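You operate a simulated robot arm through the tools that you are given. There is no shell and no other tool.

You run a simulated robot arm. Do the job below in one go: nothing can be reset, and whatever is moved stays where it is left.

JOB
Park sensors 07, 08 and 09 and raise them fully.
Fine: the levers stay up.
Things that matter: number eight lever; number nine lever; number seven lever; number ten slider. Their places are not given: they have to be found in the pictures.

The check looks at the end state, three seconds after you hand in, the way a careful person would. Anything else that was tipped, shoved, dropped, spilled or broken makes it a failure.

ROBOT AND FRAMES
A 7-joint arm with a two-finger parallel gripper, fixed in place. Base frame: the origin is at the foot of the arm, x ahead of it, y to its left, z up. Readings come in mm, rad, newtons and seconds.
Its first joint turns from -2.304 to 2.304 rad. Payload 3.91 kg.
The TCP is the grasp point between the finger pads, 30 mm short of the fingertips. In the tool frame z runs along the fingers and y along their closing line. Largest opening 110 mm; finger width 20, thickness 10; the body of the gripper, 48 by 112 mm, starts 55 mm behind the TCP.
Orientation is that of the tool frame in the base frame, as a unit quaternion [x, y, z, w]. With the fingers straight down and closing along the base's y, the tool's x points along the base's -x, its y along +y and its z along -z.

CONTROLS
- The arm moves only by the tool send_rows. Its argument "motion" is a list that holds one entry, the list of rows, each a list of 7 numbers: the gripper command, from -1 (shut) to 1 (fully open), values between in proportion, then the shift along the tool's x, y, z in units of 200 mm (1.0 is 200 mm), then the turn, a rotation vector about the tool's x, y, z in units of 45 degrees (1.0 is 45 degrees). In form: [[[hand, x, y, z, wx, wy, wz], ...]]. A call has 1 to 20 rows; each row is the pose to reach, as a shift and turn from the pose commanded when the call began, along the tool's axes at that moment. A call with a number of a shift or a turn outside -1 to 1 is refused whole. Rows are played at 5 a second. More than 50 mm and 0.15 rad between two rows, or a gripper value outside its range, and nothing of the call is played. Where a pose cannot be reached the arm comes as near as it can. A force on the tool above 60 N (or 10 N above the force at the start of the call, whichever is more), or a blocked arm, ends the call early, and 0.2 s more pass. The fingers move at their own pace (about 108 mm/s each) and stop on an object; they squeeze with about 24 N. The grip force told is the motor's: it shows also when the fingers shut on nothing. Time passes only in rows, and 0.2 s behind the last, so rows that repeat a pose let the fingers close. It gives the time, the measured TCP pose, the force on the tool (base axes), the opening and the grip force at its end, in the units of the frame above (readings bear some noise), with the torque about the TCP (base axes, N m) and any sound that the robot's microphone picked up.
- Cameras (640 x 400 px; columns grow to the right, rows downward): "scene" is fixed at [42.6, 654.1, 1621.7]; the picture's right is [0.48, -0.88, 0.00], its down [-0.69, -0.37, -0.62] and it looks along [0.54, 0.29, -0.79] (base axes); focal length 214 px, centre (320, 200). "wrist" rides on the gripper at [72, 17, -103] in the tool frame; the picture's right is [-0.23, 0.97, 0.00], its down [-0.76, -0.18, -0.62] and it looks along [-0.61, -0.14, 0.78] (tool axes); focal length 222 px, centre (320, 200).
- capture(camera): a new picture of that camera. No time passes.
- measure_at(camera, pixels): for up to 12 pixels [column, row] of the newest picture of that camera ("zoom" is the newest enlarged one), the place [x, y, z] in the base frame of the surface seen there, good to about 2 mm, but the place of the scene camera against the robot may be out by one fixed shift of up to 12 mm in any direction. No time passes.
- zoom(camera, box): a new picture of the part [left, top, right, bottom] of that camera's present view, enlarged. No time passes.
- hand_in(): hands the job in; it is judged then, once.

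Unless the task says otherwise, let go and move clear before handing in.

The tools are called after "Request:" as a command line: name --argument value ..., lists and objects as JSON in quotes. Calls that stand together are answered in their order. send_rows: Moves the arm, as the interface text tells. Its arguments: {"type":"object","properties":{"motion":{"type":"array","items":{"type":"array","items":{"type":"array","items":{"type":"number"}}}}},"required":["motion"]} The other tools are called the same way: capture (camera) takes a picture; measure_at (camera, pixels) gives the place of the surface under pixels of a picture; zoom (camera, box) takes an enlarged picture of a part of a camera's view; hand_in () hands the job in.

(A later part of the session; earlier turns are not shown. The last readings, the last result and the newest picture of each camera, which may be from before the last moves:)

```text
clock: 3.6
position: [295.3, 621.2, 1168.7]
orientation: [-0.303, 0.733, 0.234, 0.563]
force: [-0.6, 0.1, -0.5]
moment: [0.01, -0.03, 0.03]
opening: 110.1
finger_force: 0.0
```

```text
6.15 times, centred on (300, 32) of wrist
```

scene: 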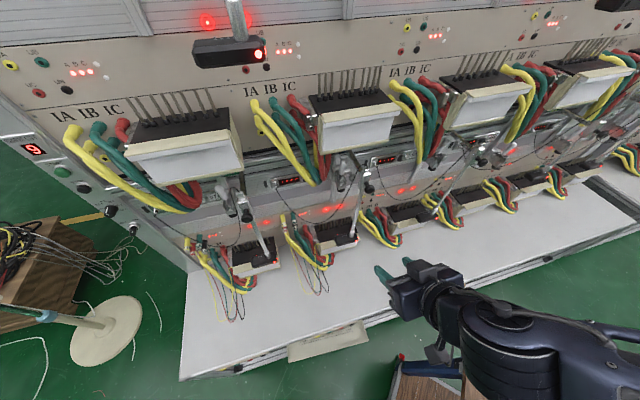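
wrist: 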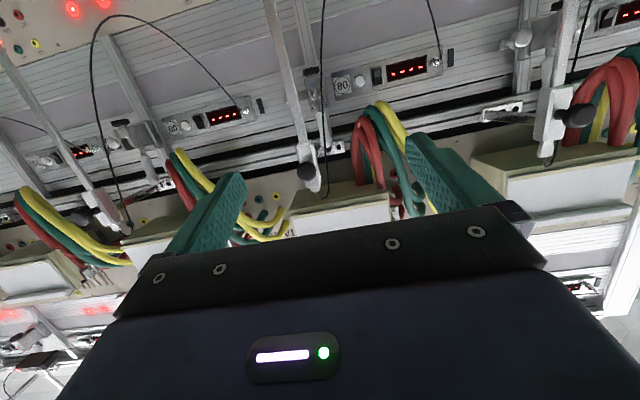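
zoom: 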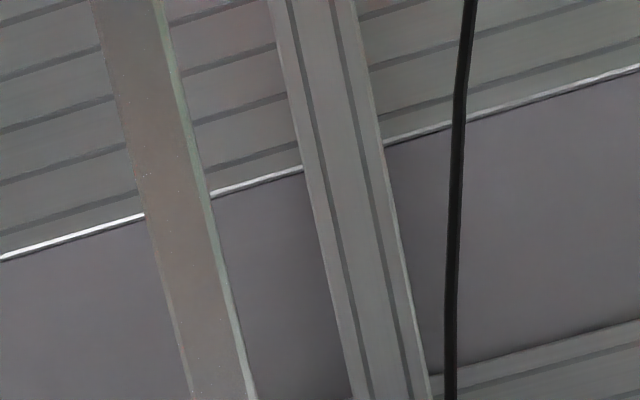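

The carriages' plates on 07–09 top out at z≈1137 with rail continuing up to about 1185, so they can still rise. To inspect and reach them without touching the cables and rods, I'll turn the tool to point along +y with the fingers closing vertically (narrow side-on approach), closing the hand as I go, well clear of the rack.

Request:
send_rows --motion '[[[0, 0, 0, 0, -0.0358, -0.0692, -0.1337], [-0.5, 0, 0, 0, -0.0716, -0.1384, -0.2675], [-1, 0, 0, 0, -0.1074, -0.2076, -0.4012], [-1, 0, 0, 0, -0.1432, -0.2768, -0.535], [-1, 0, 0, 0, -0.179, -0.346, -0.6687]]]'

Request:
send_rows --motion '[[[-1, 0, 0, 0, -0.0358, -0.0692, -0.1337], [-1, 0, 0, 0, -0.0716, -0.1384, -0.2675], [-1, 0, 0, 0, -0.1074, -0.2076, -0.4012], [-1, 0, 0, 0, -0.1432, -0.2768, -0.535], [-1, 0, 0, 0, -0.179, -0.346, -0.6687]]]'

Request:
send_rows --motion '[[[-1, 0, 0, 0, -0.0358, -0.0692, -0.1337], [-1, 0, 0, 0, -0.0716, -0.1384, -0.2675], [-1, 0, 0, 0, -0.1074, -0.2076, -0.4012], [-1, 0, 0, 0, -0.1432, -0.2768, -0.535], [-1, 0, 0, 0, -0.179, -0.346, -0.6687]]]'

Request:
capture --camera "scene"

Request:
capture --camera "wrist"

```text
clock: 4.8
position: [296.6, 621.2, 1168.5]
orientation: [-0.487, 0.529, 0.168, 0.675]
force: [0.3, -0.2, -0.1]
moment: [0.0, 0.0, -0.06]
opening: 0.0
finger_force: 24.4
```

```text
clock: 6.0
position: [297.3, 620.9, 1164.2]
orientation: [-0.608, 0.347, 0.109, 0.706]
force: [-1.0, -0.6, 0.7]
moment: [-0.06, 0.03, -0.04]
opening: 0.0
finger_force: 24.1
out of reach, approached as far as the arm can: row 4, 5
```

```text
clock: 7.2
position: [298.5, 622.1, 1164.1]
orientation: [-0.607, 0.348, 0.107, 0.706]
force: [-0.2, 0.4, -0.4]
moment: [-0.02, -0.01, 0.0]
opening: 0.0
finger_force: 24.1
out of reach, approached as far as the arm can: row 1, 2, 3, 4, 5
```

```text
taken
```

scene: 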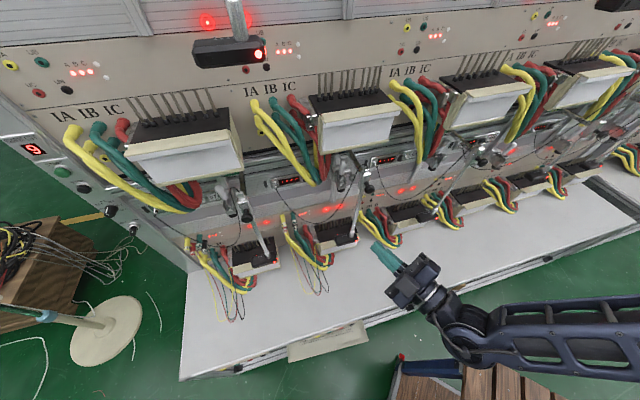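

```text
taken
```

wrist: 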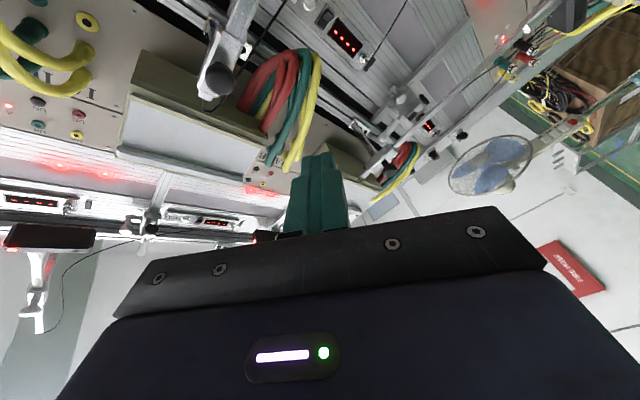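

The last turns hit a wrist limit (rows reported out of reach), so this roll direction doesn't work. While still clear of everything, I'll measure the sensor cables' paths in the scene view to pick a safe approach, then turn the other way.

Request:
zoom --camera "scene" --box '[180, 190, 300, 265]'

Request:
measure_at --camera "zoom" --pixels '[[300, 90], [311, 140], [320, 200], [308, 265], [270, 298], [230, 303], [150, 293], [60, 255], [385, 180], [430, 270], [470, 345], [300, 130]]'

Request:
zoom --camera "scene" --box '[270, 160, 390, 235]'

Request:
measure_at --camera "zoom" --pixels '[[85, 130], [110, 200], [150, 270], [200, 315], [250, 325], [300, 310], [350, 275], [390, 215], [420, 150], [460, 200], [440, 300], [415, 165]]'

Request:
zoom --camera "scene" --box '[380, 140, 500, 215]'

Request:
measure_at --camera "zoom" --pixels '[[370, 60], [385, 95], [410, 130], [440, 160], [480, 180], [300, 190], [250, 240], [180, 300], [120, 320], [440, 170], [380, 240], [330, 320]]'

```text
5.33 times, centred on (240, 228) of scene
```

zoom: 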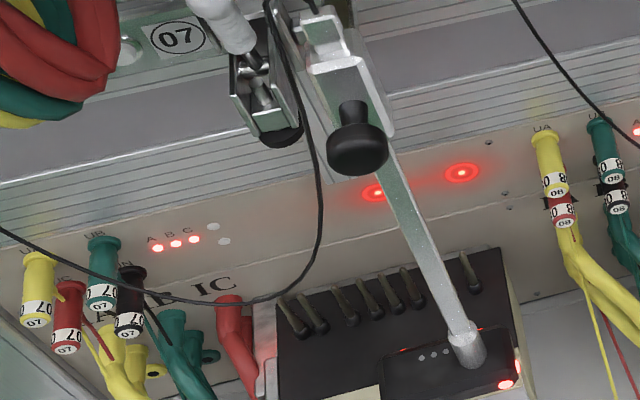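

```text
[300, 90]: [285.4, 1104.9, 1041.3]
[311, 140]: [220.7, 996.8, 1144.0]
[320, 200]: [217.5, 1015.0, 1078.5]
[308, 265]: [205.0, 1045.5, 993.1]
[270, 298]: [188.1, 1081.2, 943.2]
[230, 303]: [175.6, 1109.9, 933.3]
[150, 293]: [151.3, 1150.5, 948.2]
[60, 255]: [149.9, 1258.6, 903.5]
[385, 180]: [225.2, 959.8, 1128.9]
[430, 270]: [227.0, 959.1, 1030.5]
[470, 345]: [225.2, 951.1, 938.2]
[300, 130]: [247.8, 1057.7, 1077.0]
```

```text
5.33 times, centred on (330, 198) of scene
```

zoom: 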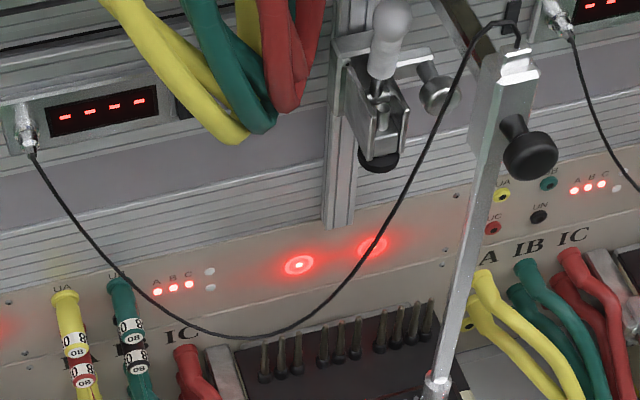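

```text
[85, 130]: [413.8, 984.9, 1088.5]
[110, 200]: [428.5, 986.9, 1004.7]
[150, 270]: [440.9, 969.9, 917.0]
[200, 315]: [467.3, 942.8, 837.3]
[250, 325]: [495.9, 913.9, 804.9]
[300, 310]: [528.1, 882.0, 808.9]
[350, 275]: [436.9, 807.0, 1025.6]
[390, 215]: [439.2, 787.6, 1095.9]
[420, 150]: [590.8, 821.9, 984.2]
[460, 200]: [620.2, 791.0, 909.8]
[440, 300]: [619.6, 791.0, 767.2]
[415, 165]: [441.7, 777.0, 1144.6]
```

```text
5.33 times, centred on (440, 178) of scene
```

zoom: 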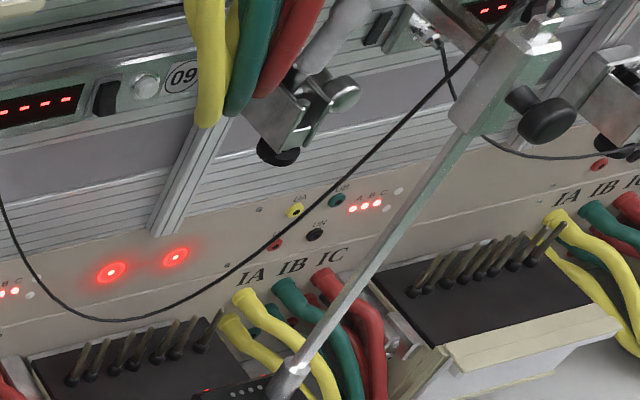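

```text
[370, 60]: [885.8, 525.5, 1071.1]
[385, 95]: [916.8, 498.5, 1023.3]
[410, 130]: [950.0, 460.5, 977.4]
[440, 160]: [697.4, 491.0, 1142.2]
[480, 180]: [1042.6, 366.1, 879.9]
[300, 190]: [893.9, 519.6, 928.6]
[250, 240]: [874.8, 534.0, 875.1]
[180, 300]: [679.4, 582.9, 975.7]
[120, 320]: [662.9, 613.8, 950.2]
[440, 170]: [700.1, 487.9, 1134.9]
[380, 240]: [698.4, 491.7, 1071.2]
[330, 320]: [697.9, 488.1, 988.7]
```

Cable 08 drifts from s≈-237 (z 1145) to s≈-262 (z 1026) at n≈862–880, and the rods hang at n≈838, so coming from the right side (between rod and rack) is the clear corridor. I'll look at the gripper's shape in the scene picture and turn the wrist back.

Request:
zoom --camera "scene" --box '[360, 225, 480, 300]'

Request:
send_rows --motion '[[[-1, 0, 0, 0, 0.0358, 0.0692, 0.1337], [-1, 0, 0, 0, 0.0716, 0.1384, 0.2675], [-1, 0, 0, 0, 0.1074, 0.2076, 0.4012], [-1, 0, 0, 0, 0.1432, 0.2768, 0.535], [-1, 0, 0, 0, 0.179, 0.346, 0.6687]]]'

```text
5.33 times, centred on (420, 262) of scene
```

zoom: 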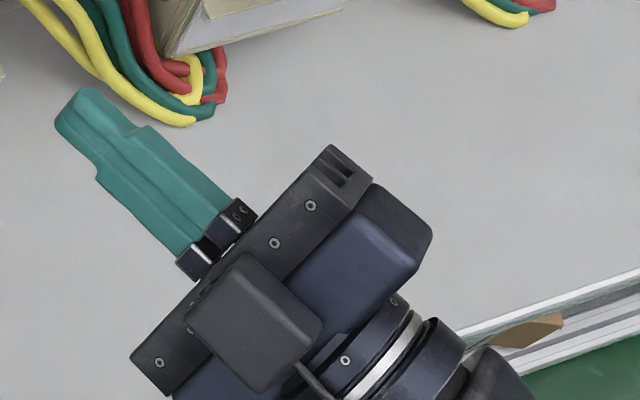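

```text
clock: 8.4
position: [299.0, 623.0, 1163.3]
orientation: [-0.455, 0.591, 0.18, 0.641]
force: [-0.1, -0.4, -0.5]
moment: [0.02, 0.02, 0.01]
opening: 0.0
finger_force: 24.1
```

The hand is now folded back partway. I'll measure the left part of cable 09 and the connectors, to check the corridor right of carriage 08.

Request:
zoom --camera "scene" --box '[350, 140, 430, 190]'

Request:
measure_at --camera "zoom" --pixels '[[170, 180], [190, 200], [218, 215], [232, 260], [245, 300], [270, 350], [300, 385], [190, 240], [255, 220], [320, 200], [160, 350], [85, 200]]'

Request:
zoom --camera "scene" --box '[360, 160, 440, 210]'

Request:
measure_at --camera "zoom" --pixels '[[165, 150], [195, 200], [235, 245], [290, 275], [360, 275], [430, 245], [500, 195], [560, 140]]'

```text
8.00 times, centred on (390, 165) of scene
```

zoom: 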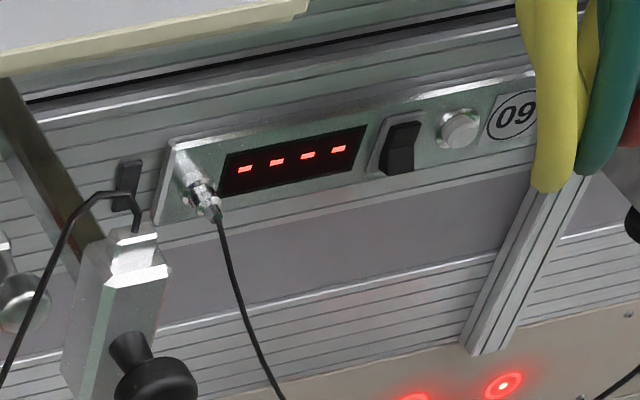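

```text
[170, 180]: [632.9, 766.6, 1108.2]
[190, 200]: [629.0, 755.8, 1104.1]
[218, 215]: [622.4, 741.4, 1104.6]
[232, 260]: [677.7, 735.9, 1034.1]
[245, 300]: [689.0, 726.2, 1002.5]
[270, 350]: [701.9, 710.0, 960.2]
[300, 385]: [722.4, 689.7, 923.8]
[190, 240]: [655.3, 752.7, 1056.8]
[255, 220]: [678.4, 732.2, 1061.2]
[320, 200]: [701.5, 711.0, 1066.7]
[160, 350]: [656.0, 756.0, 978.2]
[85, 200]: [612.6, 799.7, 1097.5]
```

```text
8.00 times, centred on (400, 185) of scene
```

zoom: 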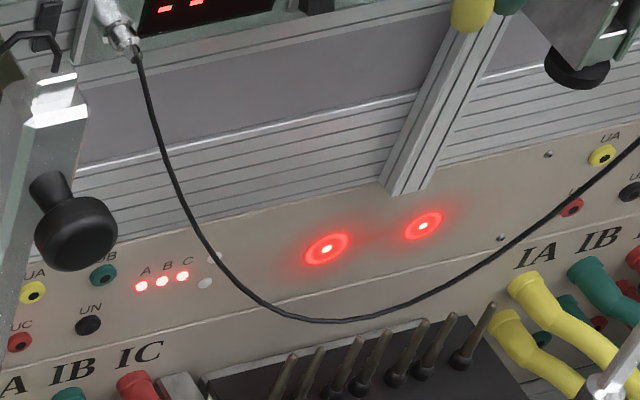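

```text
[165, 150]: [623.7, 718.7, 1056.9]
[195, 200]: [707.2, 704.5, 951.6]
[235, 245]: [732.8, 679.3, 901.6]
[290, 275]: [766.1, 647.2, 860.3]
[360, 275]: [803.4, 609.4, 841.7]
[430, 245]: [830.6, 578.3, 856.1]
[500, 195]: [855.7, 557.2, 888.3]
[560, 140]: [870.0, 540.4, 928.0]
```

Corridor right of 08 is clear (cable 09 hangs at n≥903 there). I'll turn the wrist the other way, toward heading ≈110° with fingers stacked vertically, while moving to a staging point near (553,630,1040); first third now.

Request:
send_rows --motion '[[[-1, 0.0573, -0.0491, 0.0567, -0.0858, 0.0457, 0.1454], [-1, 0.1146, -0.0982, 0.1134, -0.1716, 0.0915, 0.2908], [-1, 0.1719, -0.1473, 0.1701, -0.2574, 0.1372, 0.4362], [-1, 0.2292, -0.1964, 0.2268, -0.3432, 0.183, 0.5816], [-1, 0.2865, -0.2455, 0.2835, -0.429, 0.2287, 0.727]]]'

Request:
send_rows --motion '[[[-1, 0.0083, -0.0854, 0.0392, -0.0858, 0.0457, 0.1454], [-1, 0.0166, -0.1708, 0.0784, -0.1716, 0.0915, 0.2908], [-1, 0.0249, -0.2562, 0.1176, -0.2574, 0.1372, 0.4362], [-1, 0.0332, -0.3416, 0.1568, -0.3432, 0.183, 0.5816], [-1, 0.0415, -0.427, 0.196, -0.429, 0.2287, 0.727]]]'

Request:
capture --camera "scene"

```text
clock: 9.6
position: [383.3, 621.8, 1124.6]
orientation: [-0.385, 0.71, 0.407, 0.427]
force: [-1.2, 0.1, 0.3]
moment: [-0.04, -0.01, -0.06]
opening: 0.3
finger_force: 24.0
```

```text
clock: 10.8
position: [468.6, 626.5, 1084.8]
orientation: [-0.269, 0.747, 0.586, 0.161]
force: [-0.6, 0.6, -0.3]
moment: [0.01, -0.01, -0.03]
opening: 0.0
finger_force: 24.0
```

```text
taken
```

scene: 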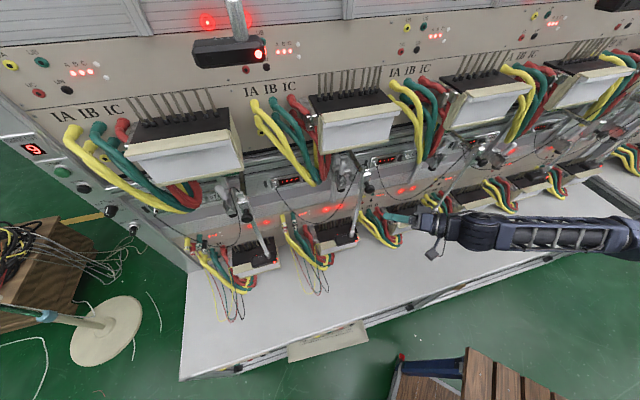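

The wrist has turned without limits this time and the forearm lies over the bench; I'll check its clearance to rod 09 and the lower meters before finishing the turn.

Request:
measure_at --camera "scene" --pixels '[[405, 218], [430, 215], [432, 225], [432, 252], [460, 222], [480, 225], [520, 230], [560, 235], [610, 235], [520, 222], [490, 215], [440, 210]]'

Request:
zoom --camera "scene" --box '[380, 180, 500, 255]'

Request:
capture --camera "wrist"

```text
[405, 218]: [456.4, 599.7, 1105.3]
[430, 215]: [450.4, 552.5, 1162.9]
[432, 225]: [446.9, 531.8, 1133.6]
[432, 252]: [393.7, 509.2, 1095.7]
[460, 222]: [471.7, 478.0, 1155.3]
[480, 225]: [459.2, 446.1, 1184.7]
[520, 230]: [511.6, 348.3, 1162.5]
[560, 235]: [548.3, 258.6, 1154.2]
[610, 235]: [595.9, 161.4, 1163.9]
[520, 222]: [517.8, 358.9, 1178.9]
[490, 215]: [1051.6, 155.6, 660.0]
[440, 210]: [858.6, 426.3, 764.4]
```

```text
5.33 times, centred on (440, 218) of scene
```

zoom: 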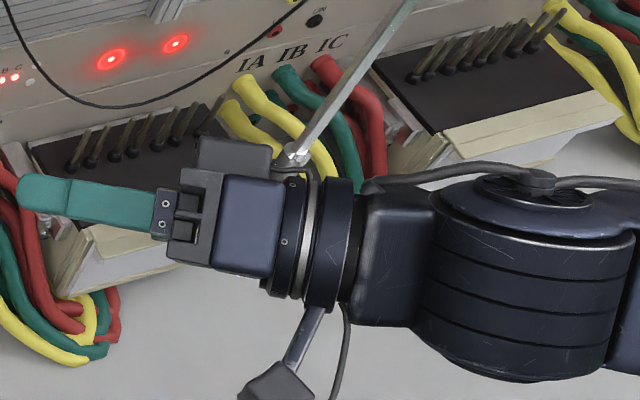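

```text
taken
```

wrist: 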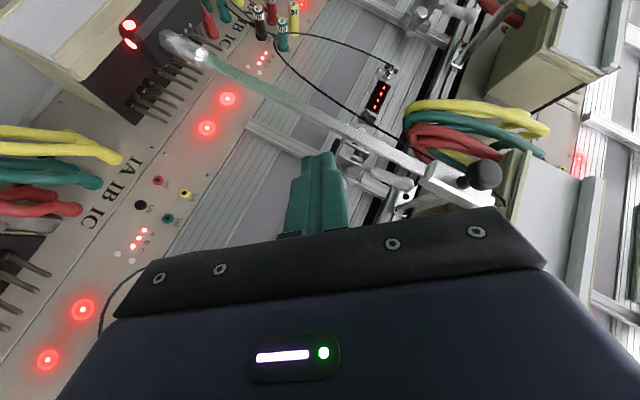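

All arm parts are well in front of the rods (n<640 vs 838). I'll complete the turn.

Request:
send_rows --motion '[[[-1, -0.0458, -0.0822, 0.0063, -0.0858, 0.0457, 0.1454], [-1, -0.0916, -0.1644, 0.0126, -0.1716, 0.0915, 0.2908], [-1, -0.1374, -0.2466, 0.0189, -0.2574, 0.1372, 0.4362], [-1, -0.1832, -0.3288, 0.0252, -0.3432, 0.183, 0.5816], [-1, -0.229, -0.411, 0.0315, -0.429, 0.2287, 0.727]]]'

Request:
capture --camera "wrist"

Request:
capture --camera "scene"

```text
clock: 12.0
position: [556.0, 627.3, 1041.7]
orientation: [-0.121, 0.697, 0.696, -0.121]
force: [0.7, -1.1, 0.1]
moment: [-0.02, 0.01, 0.0]
opening: 0.0
finger_force: 24.1
```

```text
taken
```

wrist: 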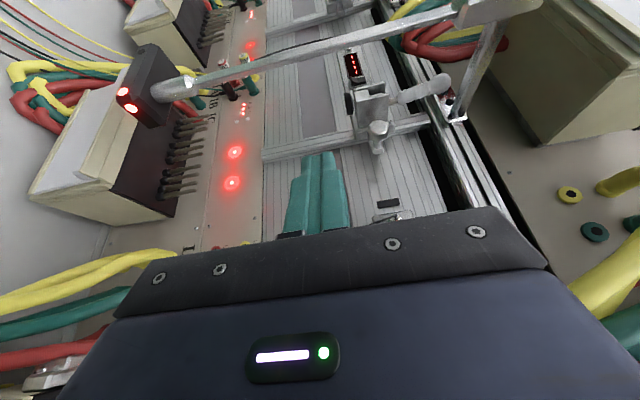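

```text
taken
```

scene: 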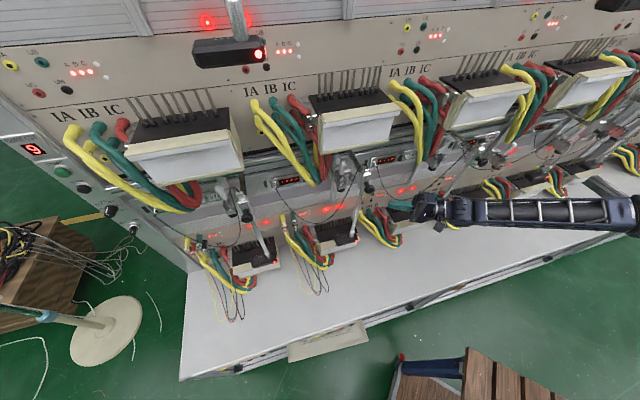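

Now the wrist picture (right = up in the world) shows carriage 08 from the side at about (375,110), lever grip at (425,90). I'll zoom on it.

Request:
zoom --camera "wrist" --box '[330, 50, 460, 150]'

Request:
measure_at --camera "zoom" --pixels '[[140, 150], [180, 170], [250, 170], [270, 215], [235, 275], [235, 330], [330, 200], [400, 200], [450, 190], [545, 160], [110, 230], [80, 200]]'

Request:
zoom --camera "wrist" --box '[350, 65, 410, 115]'

```text
4.00 times, centred on (395, 100) of wrist
```

zoom: 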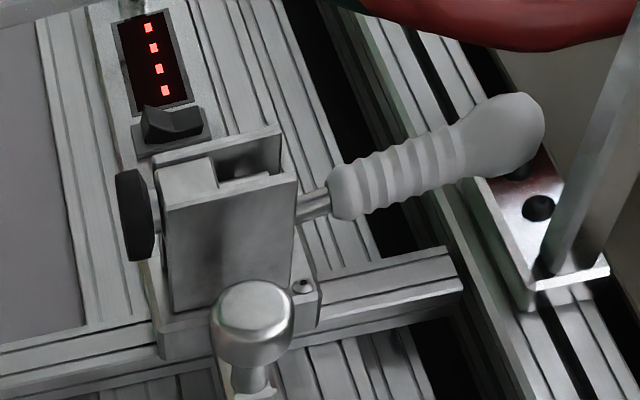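

```text
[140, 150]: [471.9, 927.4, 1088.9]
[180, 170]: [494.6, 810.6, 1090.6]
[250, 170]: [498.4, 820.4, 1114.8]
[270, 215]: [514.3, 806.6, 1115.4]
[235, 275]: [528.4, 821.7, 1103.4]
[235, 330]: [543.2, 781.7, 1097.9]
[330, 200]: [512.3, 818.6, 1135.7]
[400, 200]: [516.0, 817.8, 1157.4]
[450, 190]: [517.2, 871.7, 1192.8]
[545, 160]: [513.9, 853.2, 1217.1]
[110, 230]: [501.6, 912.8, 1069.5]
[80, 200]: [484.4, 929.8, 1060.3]
```

```text
8.00 times, centred on (380, 90) of wrist
```

zoom: 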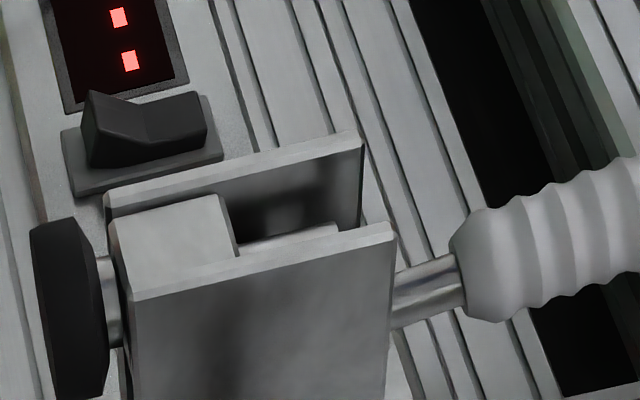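

The side view shows it clearly: a U-bracket on a plate sliding on the rail (about 40 mm of rail left above), black foot below, lever upright. I'll measure the foot and bracket with the wrist camera.

Request:
measure_at --camera "zoom" --pixels '[[70, 310], [45, 240], [95, 370], [55, 380], [110, 300], [180, 240], [240, 330], [380, 330], [380, 260], [430, 290], [340, 160], [300, 240]]'

Request:
zoom --camera "wrist" --box '[350, 90, 430, 140]'

Request:
measure_at --camera "zoom" --pixels '[[60, 200], [100, 330], [230, 300], [330, 260], [380, 240], [430, 220], [200, 200], [100, 380], [200, 250], [60, 310]]'

```text
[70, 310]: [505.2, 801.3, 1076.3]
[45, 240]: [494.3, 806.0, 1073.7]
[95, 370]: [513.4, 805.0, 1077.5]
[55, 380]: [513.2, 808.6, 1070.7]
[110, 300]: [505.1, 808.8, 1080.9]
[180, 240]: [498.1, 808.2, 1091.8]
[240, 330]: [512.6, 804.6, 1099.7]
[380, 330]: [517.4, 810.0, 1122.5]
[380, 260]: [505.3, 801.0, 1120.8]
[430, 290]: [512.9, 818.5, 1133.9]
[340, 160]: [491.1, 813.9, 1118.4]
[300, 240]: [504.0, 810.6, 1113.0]
```

```text
8.00 times, centred on (390, 115) of wrist
```

zoom: 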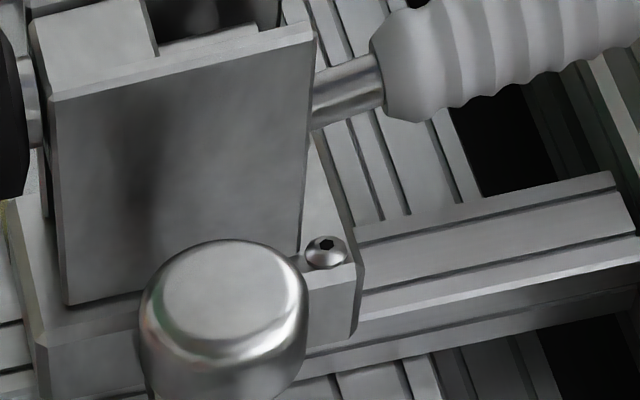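

```text
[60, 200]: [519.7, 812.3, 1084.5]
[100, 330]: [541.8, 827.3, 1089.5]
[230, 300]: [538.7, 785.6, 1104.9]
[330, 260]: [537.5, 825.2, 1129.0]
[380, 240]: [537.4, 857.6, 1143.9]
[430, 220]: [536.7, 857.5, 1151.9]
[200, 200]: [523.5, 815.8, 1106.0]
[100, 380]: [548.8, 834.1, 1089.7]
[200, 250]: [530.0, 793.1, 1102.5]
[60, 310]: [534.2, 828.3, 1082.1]
```

Foot 08's near rim reads (505,801,1076), so its centre is about (504,815) with underside near z≈1066. I'll check the rod and cable positions in this accurate wrist view before sliding in under it.

Request:
measure_at --camera "wrist" --pixels '[[240, 71], [300, 58], [340, 48], [380, 38], [420, 27], [455, 15], [490, 10], [400, 88], [440, 82], [437, 88], [395, 210], [388, 203]]'

Request:
zoom --camera "wrist" --box '[250, 100, 450, 225]'

Request:
zoom --camera "wrist" --box '[240, 0, 440, 125]'

```text
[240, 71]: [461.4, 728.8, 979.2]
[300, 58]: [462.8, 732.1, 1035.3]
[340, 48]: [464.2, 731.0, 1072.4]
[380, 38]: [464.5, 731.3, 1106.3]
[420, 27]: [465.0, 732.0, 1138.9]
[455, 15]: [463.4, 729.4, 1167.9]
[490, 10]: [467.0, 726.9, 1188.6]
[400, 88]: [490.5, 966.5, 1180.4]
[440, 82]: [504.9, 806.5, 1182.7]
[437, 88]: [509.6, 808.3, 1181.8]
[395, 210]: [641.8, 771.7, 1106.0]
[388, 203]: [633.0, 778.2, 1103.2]
```

```text
3.20 times, centred on (350, 162) of wrist
```

zoom: 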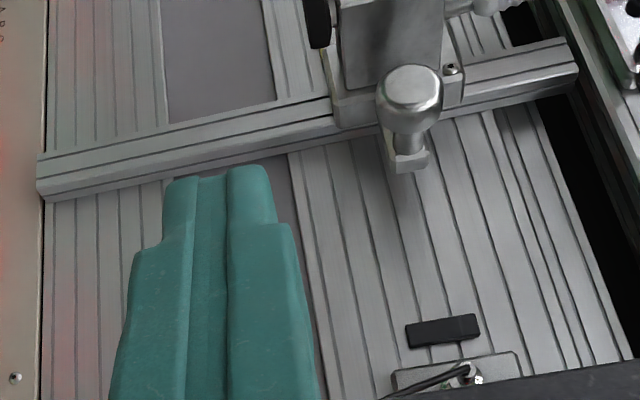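

```text
3.20 times, centred on (340, 62) of wrist
```

zoom: 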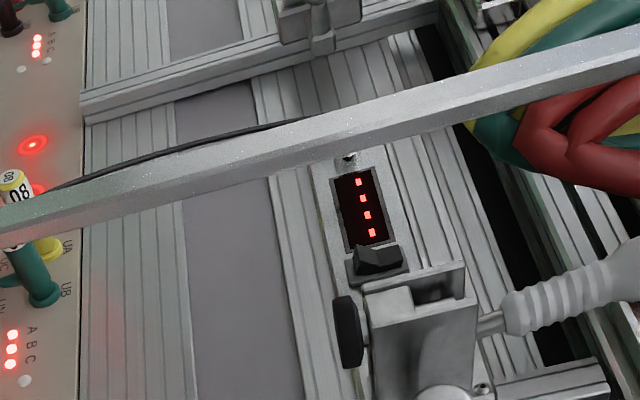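

Rod 08 reads (464,731) here and my finger path stays ~70 mm from it. I'll slide in toward foot 08 at TCP z≈1050 (fingers' top ≈1060, below the foot), stopping 27 mm short to check.

Request:
send_rows --motion '[[[-1, -0.036, 0.02, 0, 0, 0, 0], [-1, -0.072, 0.0415, 0.05, 0, 0, 0], [-1, -0.072, 0.0415, 0.2, 0, 0, 0], [-1, -0.072, 0.0415, 0.35, 0, 0, 0], [-1, -0.072, 0.0415, 0.5, 0, 0, 0], [-1, -0.072, 0.0415, 0.6, 0, 0, 0], [-1, -0.072, 0.0415, 0.7, 0, 0, 0], [-1, -0.072, 0.0415, 0.7, 0, 0, 0]]]'

Request:
capture --camera "wrist"

Request:
zoom --camera "wrist" --box '[240, 60, 440, 185]'

Request:
zoom --camera "scene" --box '[310, 140, 430, 215]'

```text
clock: 13.8
position: [519.1, 763.8, 1048.4]
orientation: [-0.123, 0.696, 0.696, -0.121]
force: [0.2, -0.1, -0.1]
moment: [0.06, -0.04, 0.03]
opening: 0.1
finger_force: 23.5
```

```text
taken
```

wrist: 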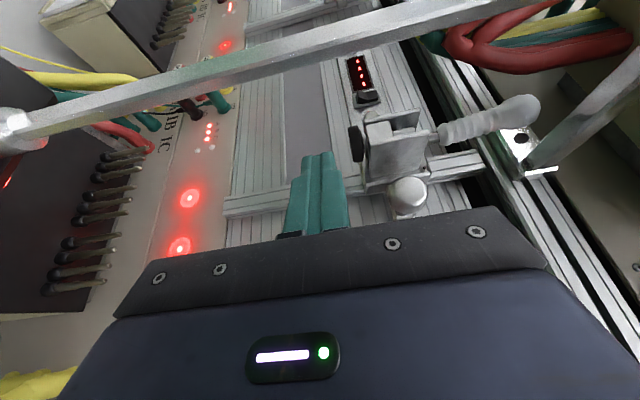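

```text
3.20 times, centred on (340, 122) of wrist
```

zoom: 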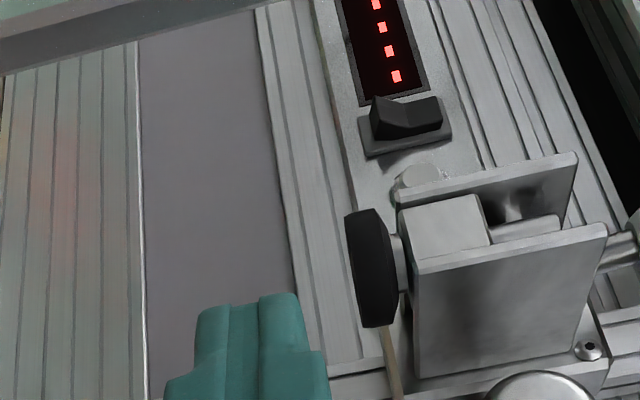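

```text
5.33 times, centred on (370, 178) of scene
```

zoom: 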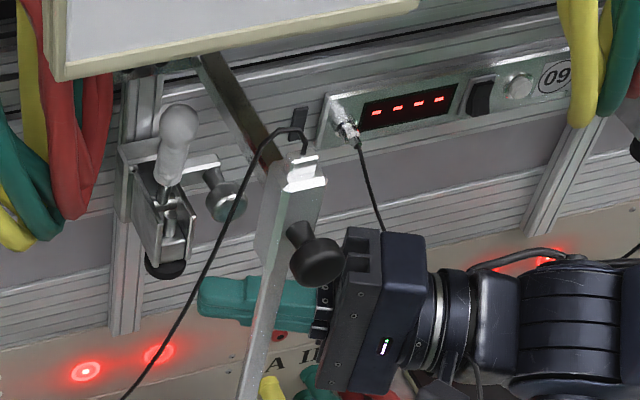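

The fingertip (zoom ~(280,300)) sits just below the black foot (zoom (368,268)) as planned. I'll measure both for exact clearance.

Request:
measure_at --camera "zoom" --pixels '[[350, 240], [350, 270], [368, 265], [362, 320], [385, 225], [362, 212], [280, 300], [298, 320], [318, 365], [215, 320], [395, 250], [390, 350]]'

Request:
zoom --camera "wrist" --box '[310, 100, 410, 180]'

```text
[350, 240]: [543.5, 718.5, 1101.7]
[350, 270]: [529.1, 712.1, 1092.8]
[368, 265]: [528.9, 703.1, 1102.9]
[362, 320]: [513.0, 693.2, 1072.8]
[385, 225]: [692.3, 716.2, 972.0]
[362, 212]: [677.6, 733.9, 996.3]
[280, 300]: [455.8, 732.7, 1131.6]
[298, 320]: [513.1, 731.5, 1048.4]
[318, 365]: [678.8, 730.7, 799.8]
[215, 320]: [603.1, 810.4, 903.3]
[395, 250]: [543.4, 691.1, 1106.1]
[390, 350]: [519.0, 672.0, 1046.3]
```

```text
5.00 times, centred on (360, 140) of wrist
```

zoom: 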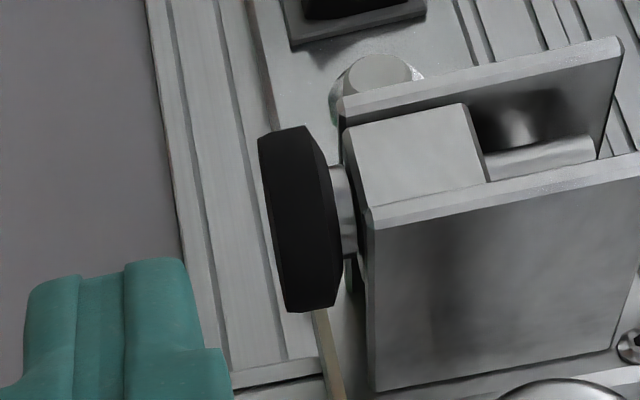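

That reading used the wrong zoom (scene); now the newest zoom is the wrist one, so I'll re-measure foot and fingertip there.

Request:
measure_at --camera "zoom" --pixels '[[300, 220], [270, 180], [285, 300], [330, 290], [275, 240], [265, 150], [160, 270], [195, 310], [215, 340], [60, 290], [400, 160], [500, 300]]'

```text
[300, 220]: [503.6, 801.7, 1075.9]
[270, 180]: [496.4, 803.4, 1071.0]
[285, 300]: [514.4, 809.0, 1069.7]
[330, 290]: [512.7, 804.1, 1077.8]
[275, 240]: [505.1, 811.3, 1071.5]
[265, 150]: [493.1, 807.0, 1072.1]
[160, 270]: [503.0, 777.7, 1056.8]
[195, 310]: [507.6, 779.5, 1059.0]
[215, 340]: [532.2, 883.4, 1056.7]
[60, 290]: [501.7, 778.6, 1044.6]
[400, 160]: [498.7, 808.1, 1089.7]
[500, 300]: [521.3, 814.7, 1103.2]
```

Foot underside is z≈1070 and the finger top is z≈1059, aligned with the foot centre (504,816). I'll advance 32 mm under it, then rise slowly 20 mm and watch the force.

Request:
send_rows --motion '[[[-1, 0, 0, 0.05, 0, 0, 0], [-1, 0, 0, 0.1, 0, 0, 0], [-1, 0, 0, 0.16, 0, 0, 0], [-1, 0, 0, 0.16, 0, 0, 0]]]'

Request:
send_rows --motion '[[[-1, 0, 0.02, 0, 0, 0, 0], [-1, 0, 0.04, 0, 0, 0, 0], [-1, 0, 0.055, 0, 0, 0, 0], [-1, 0, 0.065, 0, 0, 0, 0], [-1, 0, 0.075, 0, 0, 0, 0], [-1, 0, 0.085, 0, 0, 0, 0]]]'

Request:
capture --camera "wrist"

Request:
zoom --camera "wrist" --box '[260, 90, 420, 190]'

Request:
zoom --camera "scene" --box '[310, 140, 430, 215]'

```text
clock: 14.8
position: [507.5, 794.0, 1048.7]
orientation: [-0.123, 0.697, 0.696, -0.122]
force: [-0.9, 0.9, 0.1]
moment: [0.03, 0.01, 0.02]
opening: 0.2
finger_force: 24.0
```

```text
clock: 16.2
position: [509.7, 793.9, 1065.0]
orientation: [-0.122, 0.698, 0.695, -0.122]
force: [-3.4, 2.8, -14.0]
moment: [-0.27, -0.06, 0.03]
opening: 0.0
finger_force: 24.1
```

```text
taken
```

wrist: 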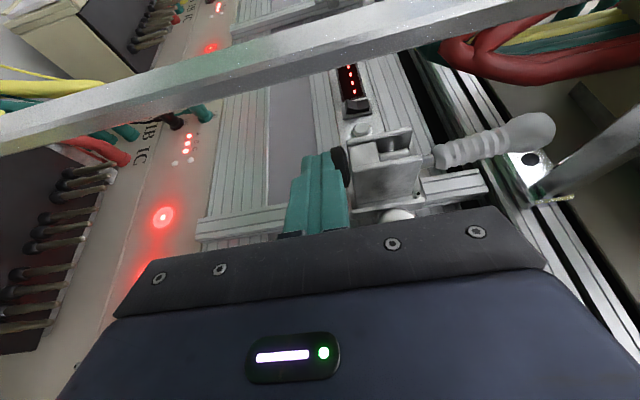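

```text
4.00 times, centred on (340, 140) of wrist
```

zoom: 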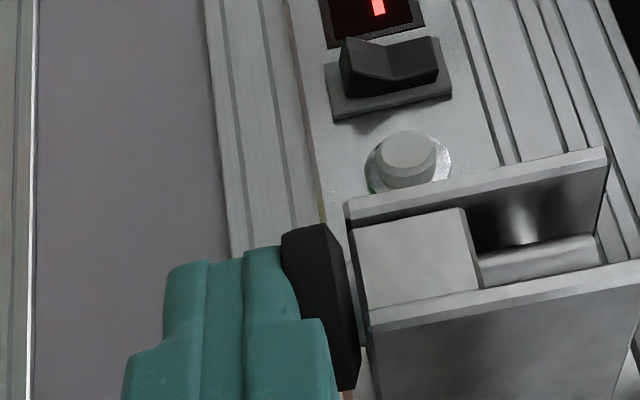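

```text
5.33 times, centred on (370, 178) of scene
```

zoom: 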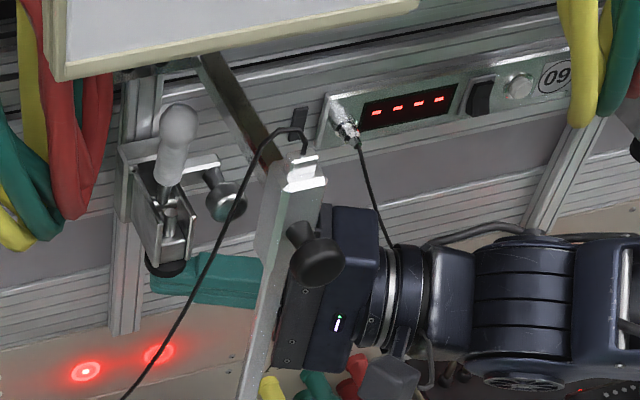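

The force reads -14 N on z with the finger pressed to the foot; I need to know whether the carriage or only the foot moved. I'll measure the bracket and foot now.

Request:
zoom --camera "wrist" --box '[260, 90, 420, 190]'

Request:
measure_at --camera "zoom" --pixels '[[300, 260], [345, 330], [290, 235], [350, 370], [355, 230], [600, 155], [370, 325], [460, 300], [330, 250], [410, 260], [270, 300], [600, 270]]'

Request:
zoom --camera "wrist" --box '[400, 90, 560, 190]'

Request:
measure_at --camera "zoom" --pixels '[[530, 160], [605, 130], [300, 250], [180, 260], [130, 270], [80, 300], [60, 200], [50, 240]]'

```text
4.00 times, centred on (340, 140) of wrist
```

zoom: 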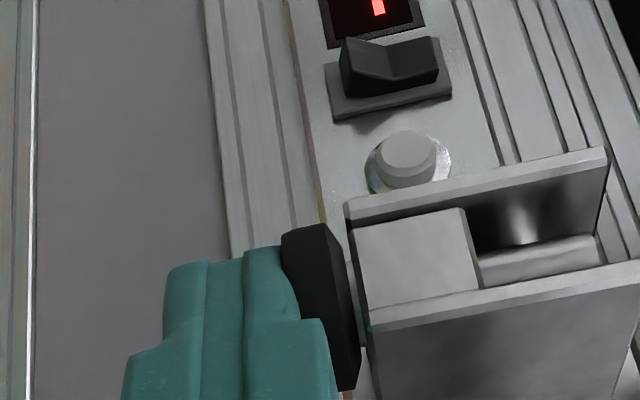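

```text
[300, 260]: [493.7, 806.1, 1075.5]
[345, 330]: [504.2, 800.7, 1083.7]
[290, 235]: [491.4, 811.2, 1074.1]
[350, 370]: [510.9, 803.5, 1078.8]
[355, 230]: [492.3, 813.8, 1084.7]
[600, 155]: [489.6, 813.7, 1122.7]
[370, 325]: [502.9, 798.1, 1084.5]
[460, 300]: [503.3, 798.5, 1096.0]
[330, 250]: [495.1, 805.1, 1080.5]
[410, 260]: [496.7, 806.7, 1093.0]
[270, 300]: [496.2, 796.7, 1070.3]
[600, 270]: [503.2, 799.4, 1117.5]
```

```text
4.00 times, centred on (480, 140) of wrist
```

zoom: 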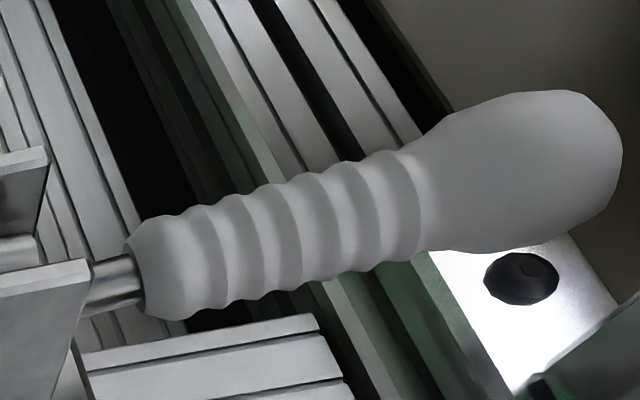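

```text
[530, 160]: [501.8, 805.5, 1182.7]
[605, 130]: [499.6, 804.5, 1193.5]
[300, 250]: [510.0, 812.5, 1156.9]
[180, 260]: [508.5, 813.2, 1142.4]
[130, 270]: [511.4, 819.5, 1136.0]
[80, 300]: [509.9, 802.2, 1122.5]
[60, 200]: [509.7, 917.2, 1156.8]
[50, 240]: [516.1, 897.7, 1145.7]
```

The foot has risen about 4–5 mm at 14 N; it's not yet clear whether the whole carriage follows. I'll raise another 10 mm slowly and compare.

Request:
send_rows --motion '[[[-1, 0, 0.01, 0, 0, 0, 0], [-1, 0, 0.02, 0, 0, 0, 0], [-1, 0, 0.03, 0, 0, 0, 0], [-1, 0, 0.04, 0, 0, 0, 0], [-1, 0, 0.05, 0, 0, 0, 0]]]'

Request:
zoom --camera "scene" --box '[310, 140, 430, 215]'

Request:
zoom --camera "wrist" --box '[260, 90, 420, 190]'

Request:
measure_at --camera "zoom" --pixels '[[300, 260], [345, 330], [460, 300], [410, 260], [600, 270], [600, 155]]'

```text
clock: 17.1
position: [510.4, 794.2, 1064.6]
orientation: [-0.122, 0.7, 0.693, -0.122]
force: [0.0, 9.6, -14.5]
moment: [-0.29, -0.05, -0.05]
opening: 0.0
finger_force: 24.3
stopped in row 4: the force on the tool passed its limit at 64 N (the readings are from after the stop); the commanded pose is now the measured one
```

```text
5.33 times, centred on (370, 178) of scene
```

zoom: 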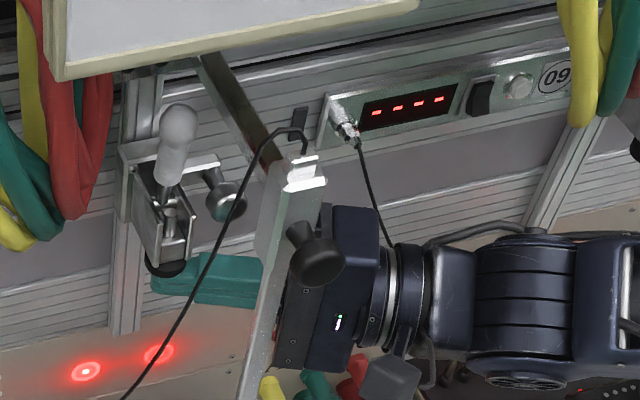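

```text
4.00 times, centred on (340, 140) of wrist
```

zoom: 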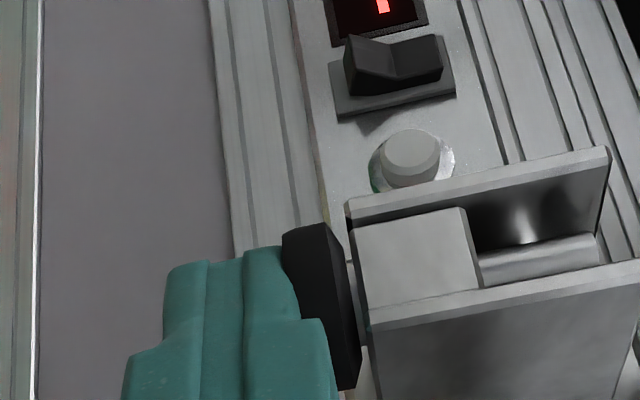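

```text
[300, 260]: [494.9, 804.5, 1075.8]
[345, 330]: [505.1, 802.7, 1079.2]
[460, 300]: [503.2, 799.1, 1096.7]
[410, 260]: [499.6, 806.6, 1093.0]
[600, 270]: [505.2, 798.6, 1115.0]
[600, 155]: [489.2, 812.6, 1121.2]
```

The carriage did not budge: the call stopped at 64 N with the bracket unchanged at z≈1121, so 08's slide is locked (or already at its stop) with the lever as it is. I'll back off the foot first and then look for what actually holds it.

Request:
send_rows --motion '[[[-1, 0, -0.05, 0, 0, 0, 0], [-1, 0, -0.08, 0, 0, 0, 0], [-1, 0, -0.08, -0.1, 0, 0, 0], [-1, 0, -0.08, -0.3, 0, 0, 0], [-1, 0, -0.08, -0.5, 0, 0, 0]]]'

Request:
capture --camera "wrist"

Request:
zoom --camera "wrist" --box '[330, 40, 530, 165]'

Request:
zoom --camera "scene" --box '[220, 200, 380, 300]'

Request:
zoom --camera "scene" --box '[480, 120, 640, 220]'

Request:
zoom --camera "scene" --box '[330, 0, 640, 100]'

```text
clock: 18.3
position: [544.5, 695.9, 1052.0]
orientation: [-0.122, 0.699, 0.693, -0.122]
force: [-1.0, 0.1, 0.8]
moment: [-0.03, 0.02, -0.09]
opening: 0.3
finger_force: 24.2
```

```text
taken
```

wrist: 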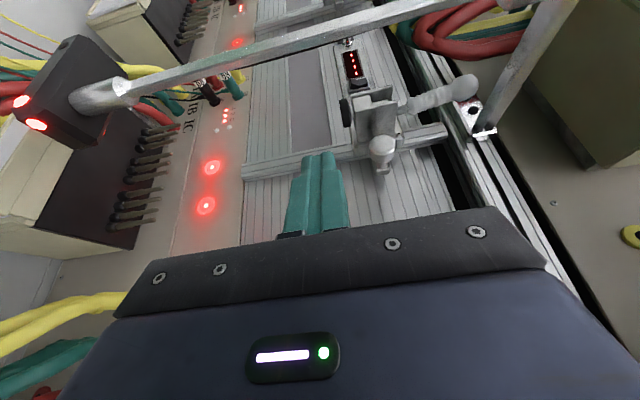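

```text
3.20 times, centred on (430, 102) of wrist
```

zoom: 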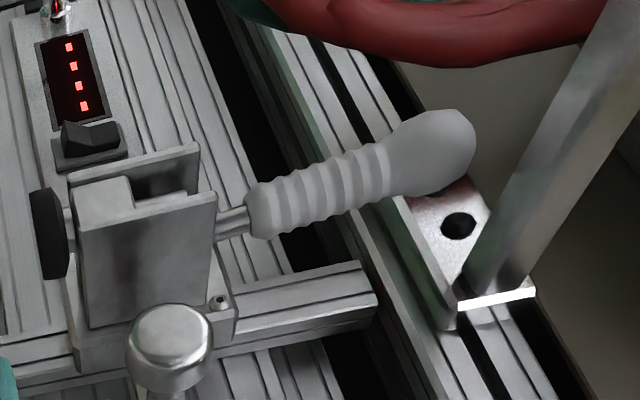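

```text
4.00 times, centred on (300, 250) of scene
```

zoom: 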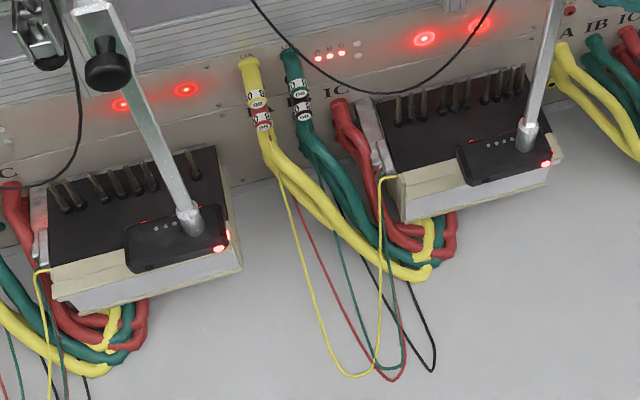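

```text
4.00 times, centred on (560, 170) of scene
```

zoom: 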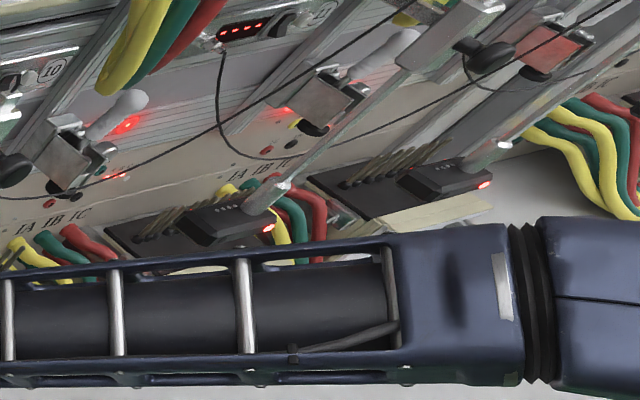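

```text
2.06 times, centred on (485, 50) of scene
```

zoom: 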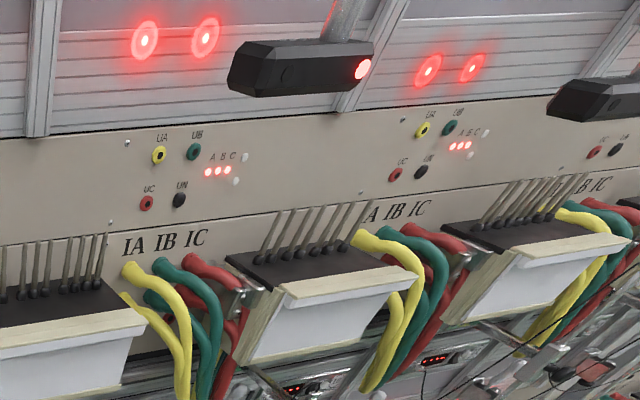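

The carriages of 07–09 and 10–12 sit symmetrically about the rail middle (±46 mm), so 07–09 may already be at their upper stop. I'll compare the optical heads and arms of all stations to see what differs for number ten.

Request:
capture --camera "scene"

Request:
measure_at --camera "scene" --pixels '[[260, 255], [276, 262], [345, 242], [355, 240], [530, 176], [545, 176], [588, 166], [600, 166], [235, 262], [240, 270], [320, 232], [330, 245]]'

Request:
measure_at --camera "scene" --pixels '[[250, 226], [266, 222], [327, 210], [340, 206], [401, 191], [413, 188], [510, 152], [552, 150], [620, 165], [520, 178], [510, 180], [575, 165]]'

Request:
zoom --camera "scene" --box '[500, 130, 620, 205]'

Request:
zoom --camera "wrist" --box '[0, 0, 260, 162]'

```text
taken
```

scene: 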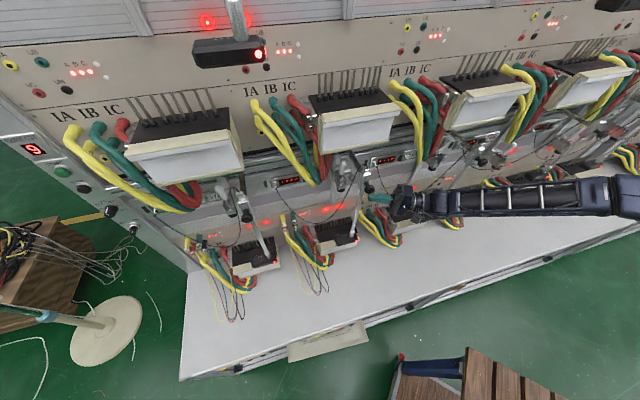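

```text
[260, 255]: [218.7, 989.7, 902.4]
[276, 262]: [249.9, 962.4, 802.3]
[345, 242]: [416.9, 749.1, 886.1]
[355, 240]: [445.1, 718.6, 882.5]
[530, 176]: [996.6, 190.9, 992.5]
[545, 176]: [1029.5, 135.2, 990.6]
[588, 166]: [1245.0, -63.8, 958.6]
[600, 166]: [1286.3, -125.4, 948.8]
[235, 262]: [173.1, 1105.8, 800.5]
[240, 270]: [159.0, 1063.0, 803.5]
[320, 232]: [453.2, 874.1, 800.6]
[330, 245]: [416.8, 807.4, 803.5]
```

```text
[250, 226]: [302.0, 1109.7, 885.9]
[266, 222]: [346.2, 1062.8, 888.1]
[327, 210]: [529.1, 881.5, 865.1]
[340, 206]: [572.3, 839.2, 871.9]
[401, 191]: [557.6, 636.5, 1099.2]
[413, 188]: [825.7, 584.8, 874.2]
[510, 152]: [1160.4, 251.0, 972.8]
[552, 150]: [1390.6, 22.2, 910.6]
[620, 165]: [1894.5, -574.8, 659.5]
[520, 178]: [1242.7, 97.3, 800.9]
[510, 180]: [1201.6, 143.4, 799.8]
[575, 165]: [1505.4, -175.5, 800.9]
```

```text
5.33 times, centred on (560, 168) of scene
```

zoom: 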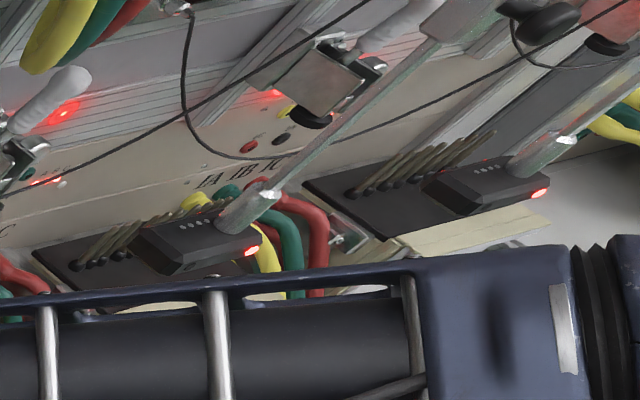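

```text
2.46 times, centred on (130, 81) of wrist
```

zoom: 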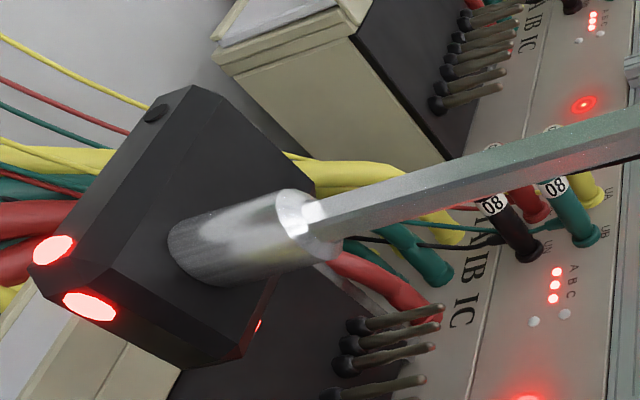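

Key finding: the optical head of 10 hangs at z≈991 and 11 at ≈953, while 07 and 08 hang at ≈885–900 over their meters, and rods 10/11 stand to the right and stick up above their blocks. So "parking/raising" concerns the sensor arms; I'll retreat straight out and go look at station 10's arm closely.

Request:
send_rows --motion '[[[-1, 0.18, 0, -0.085, 0, 0, 0], [-1, 0.36, 0, -0.17, 0, 0, 0], [-1, 0.54, 0, -0.255, 0, 0, 0], [-1, 0.72, 0, -0.34, 0, 0, 0], [-1, 0.9, 0, -0.426, 0, 0, 0]]]'

Request:
send_rows --motion '[[[-1, 0, 0, 0, 0, -0.18, 0], [-1, 0, 0, 0, 0, -0.36, 0], [-1, 0, 0, 0, 0, -0.54, 0], [-1, 0, 0, 0, 0, -0.722, 0]]]'

Request:
send_rows --motion '[[[-1, 0, 0, 0, 0, -0.18, 0], [-1, 0, 0, 0, 0, -0.36, 0], [-1, 0, 0, 0, 0, -0.54, 0], [-1, 0, 0, 0, 0, -0.722, 0]]]'

Request:
capture --camera "wrist"

Request:
capture --camera "scene"

```text
clock: 19.5
position: [400.0, 560.7, 1052.2]
orientation: [-0.122, 0.699, 0.694, -0.121]
force: [-0.5, 0.1, -0.1]
moment: [0.0, -0.01, 0.01]
opening: 0.1
finger_force: 24.1
```

```text
clock: 20.5
position: [402.5, 559.2, 1052.4]
orientation: [0.078, 0.706, 0.7, 0.079]
force: [-0.2, -0.4, 0.6]
moment: [-0.01, 0.0, 0.0]
opening: 0.0
finger_force: 24.3
```

```text
clock: 21.5
position: [402.5, 556.8, 1053.6]
orientation: [0.269, 0.655, 0.65, 0.274]
force: [0.1, 0.0, 0.4]
moment: [0.02, -0.02, 0.02]
opening: 0.2
finger_force: 24.0
```

```text
taken
```

wrist: 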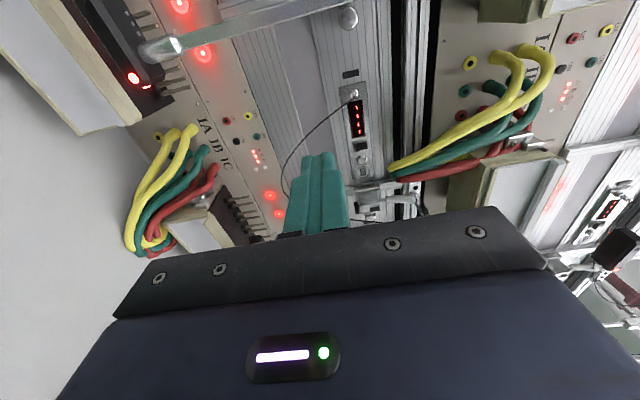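

```text
taken
```

scene: 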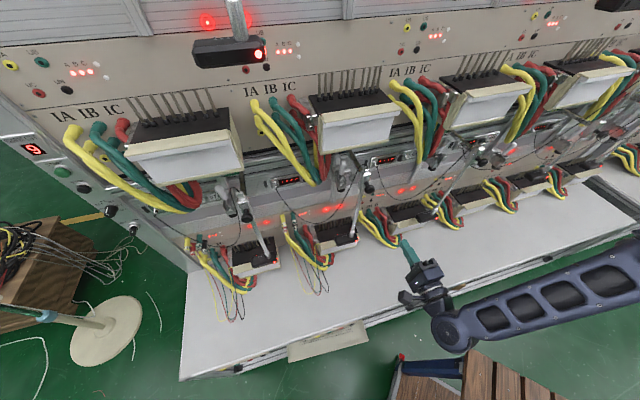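

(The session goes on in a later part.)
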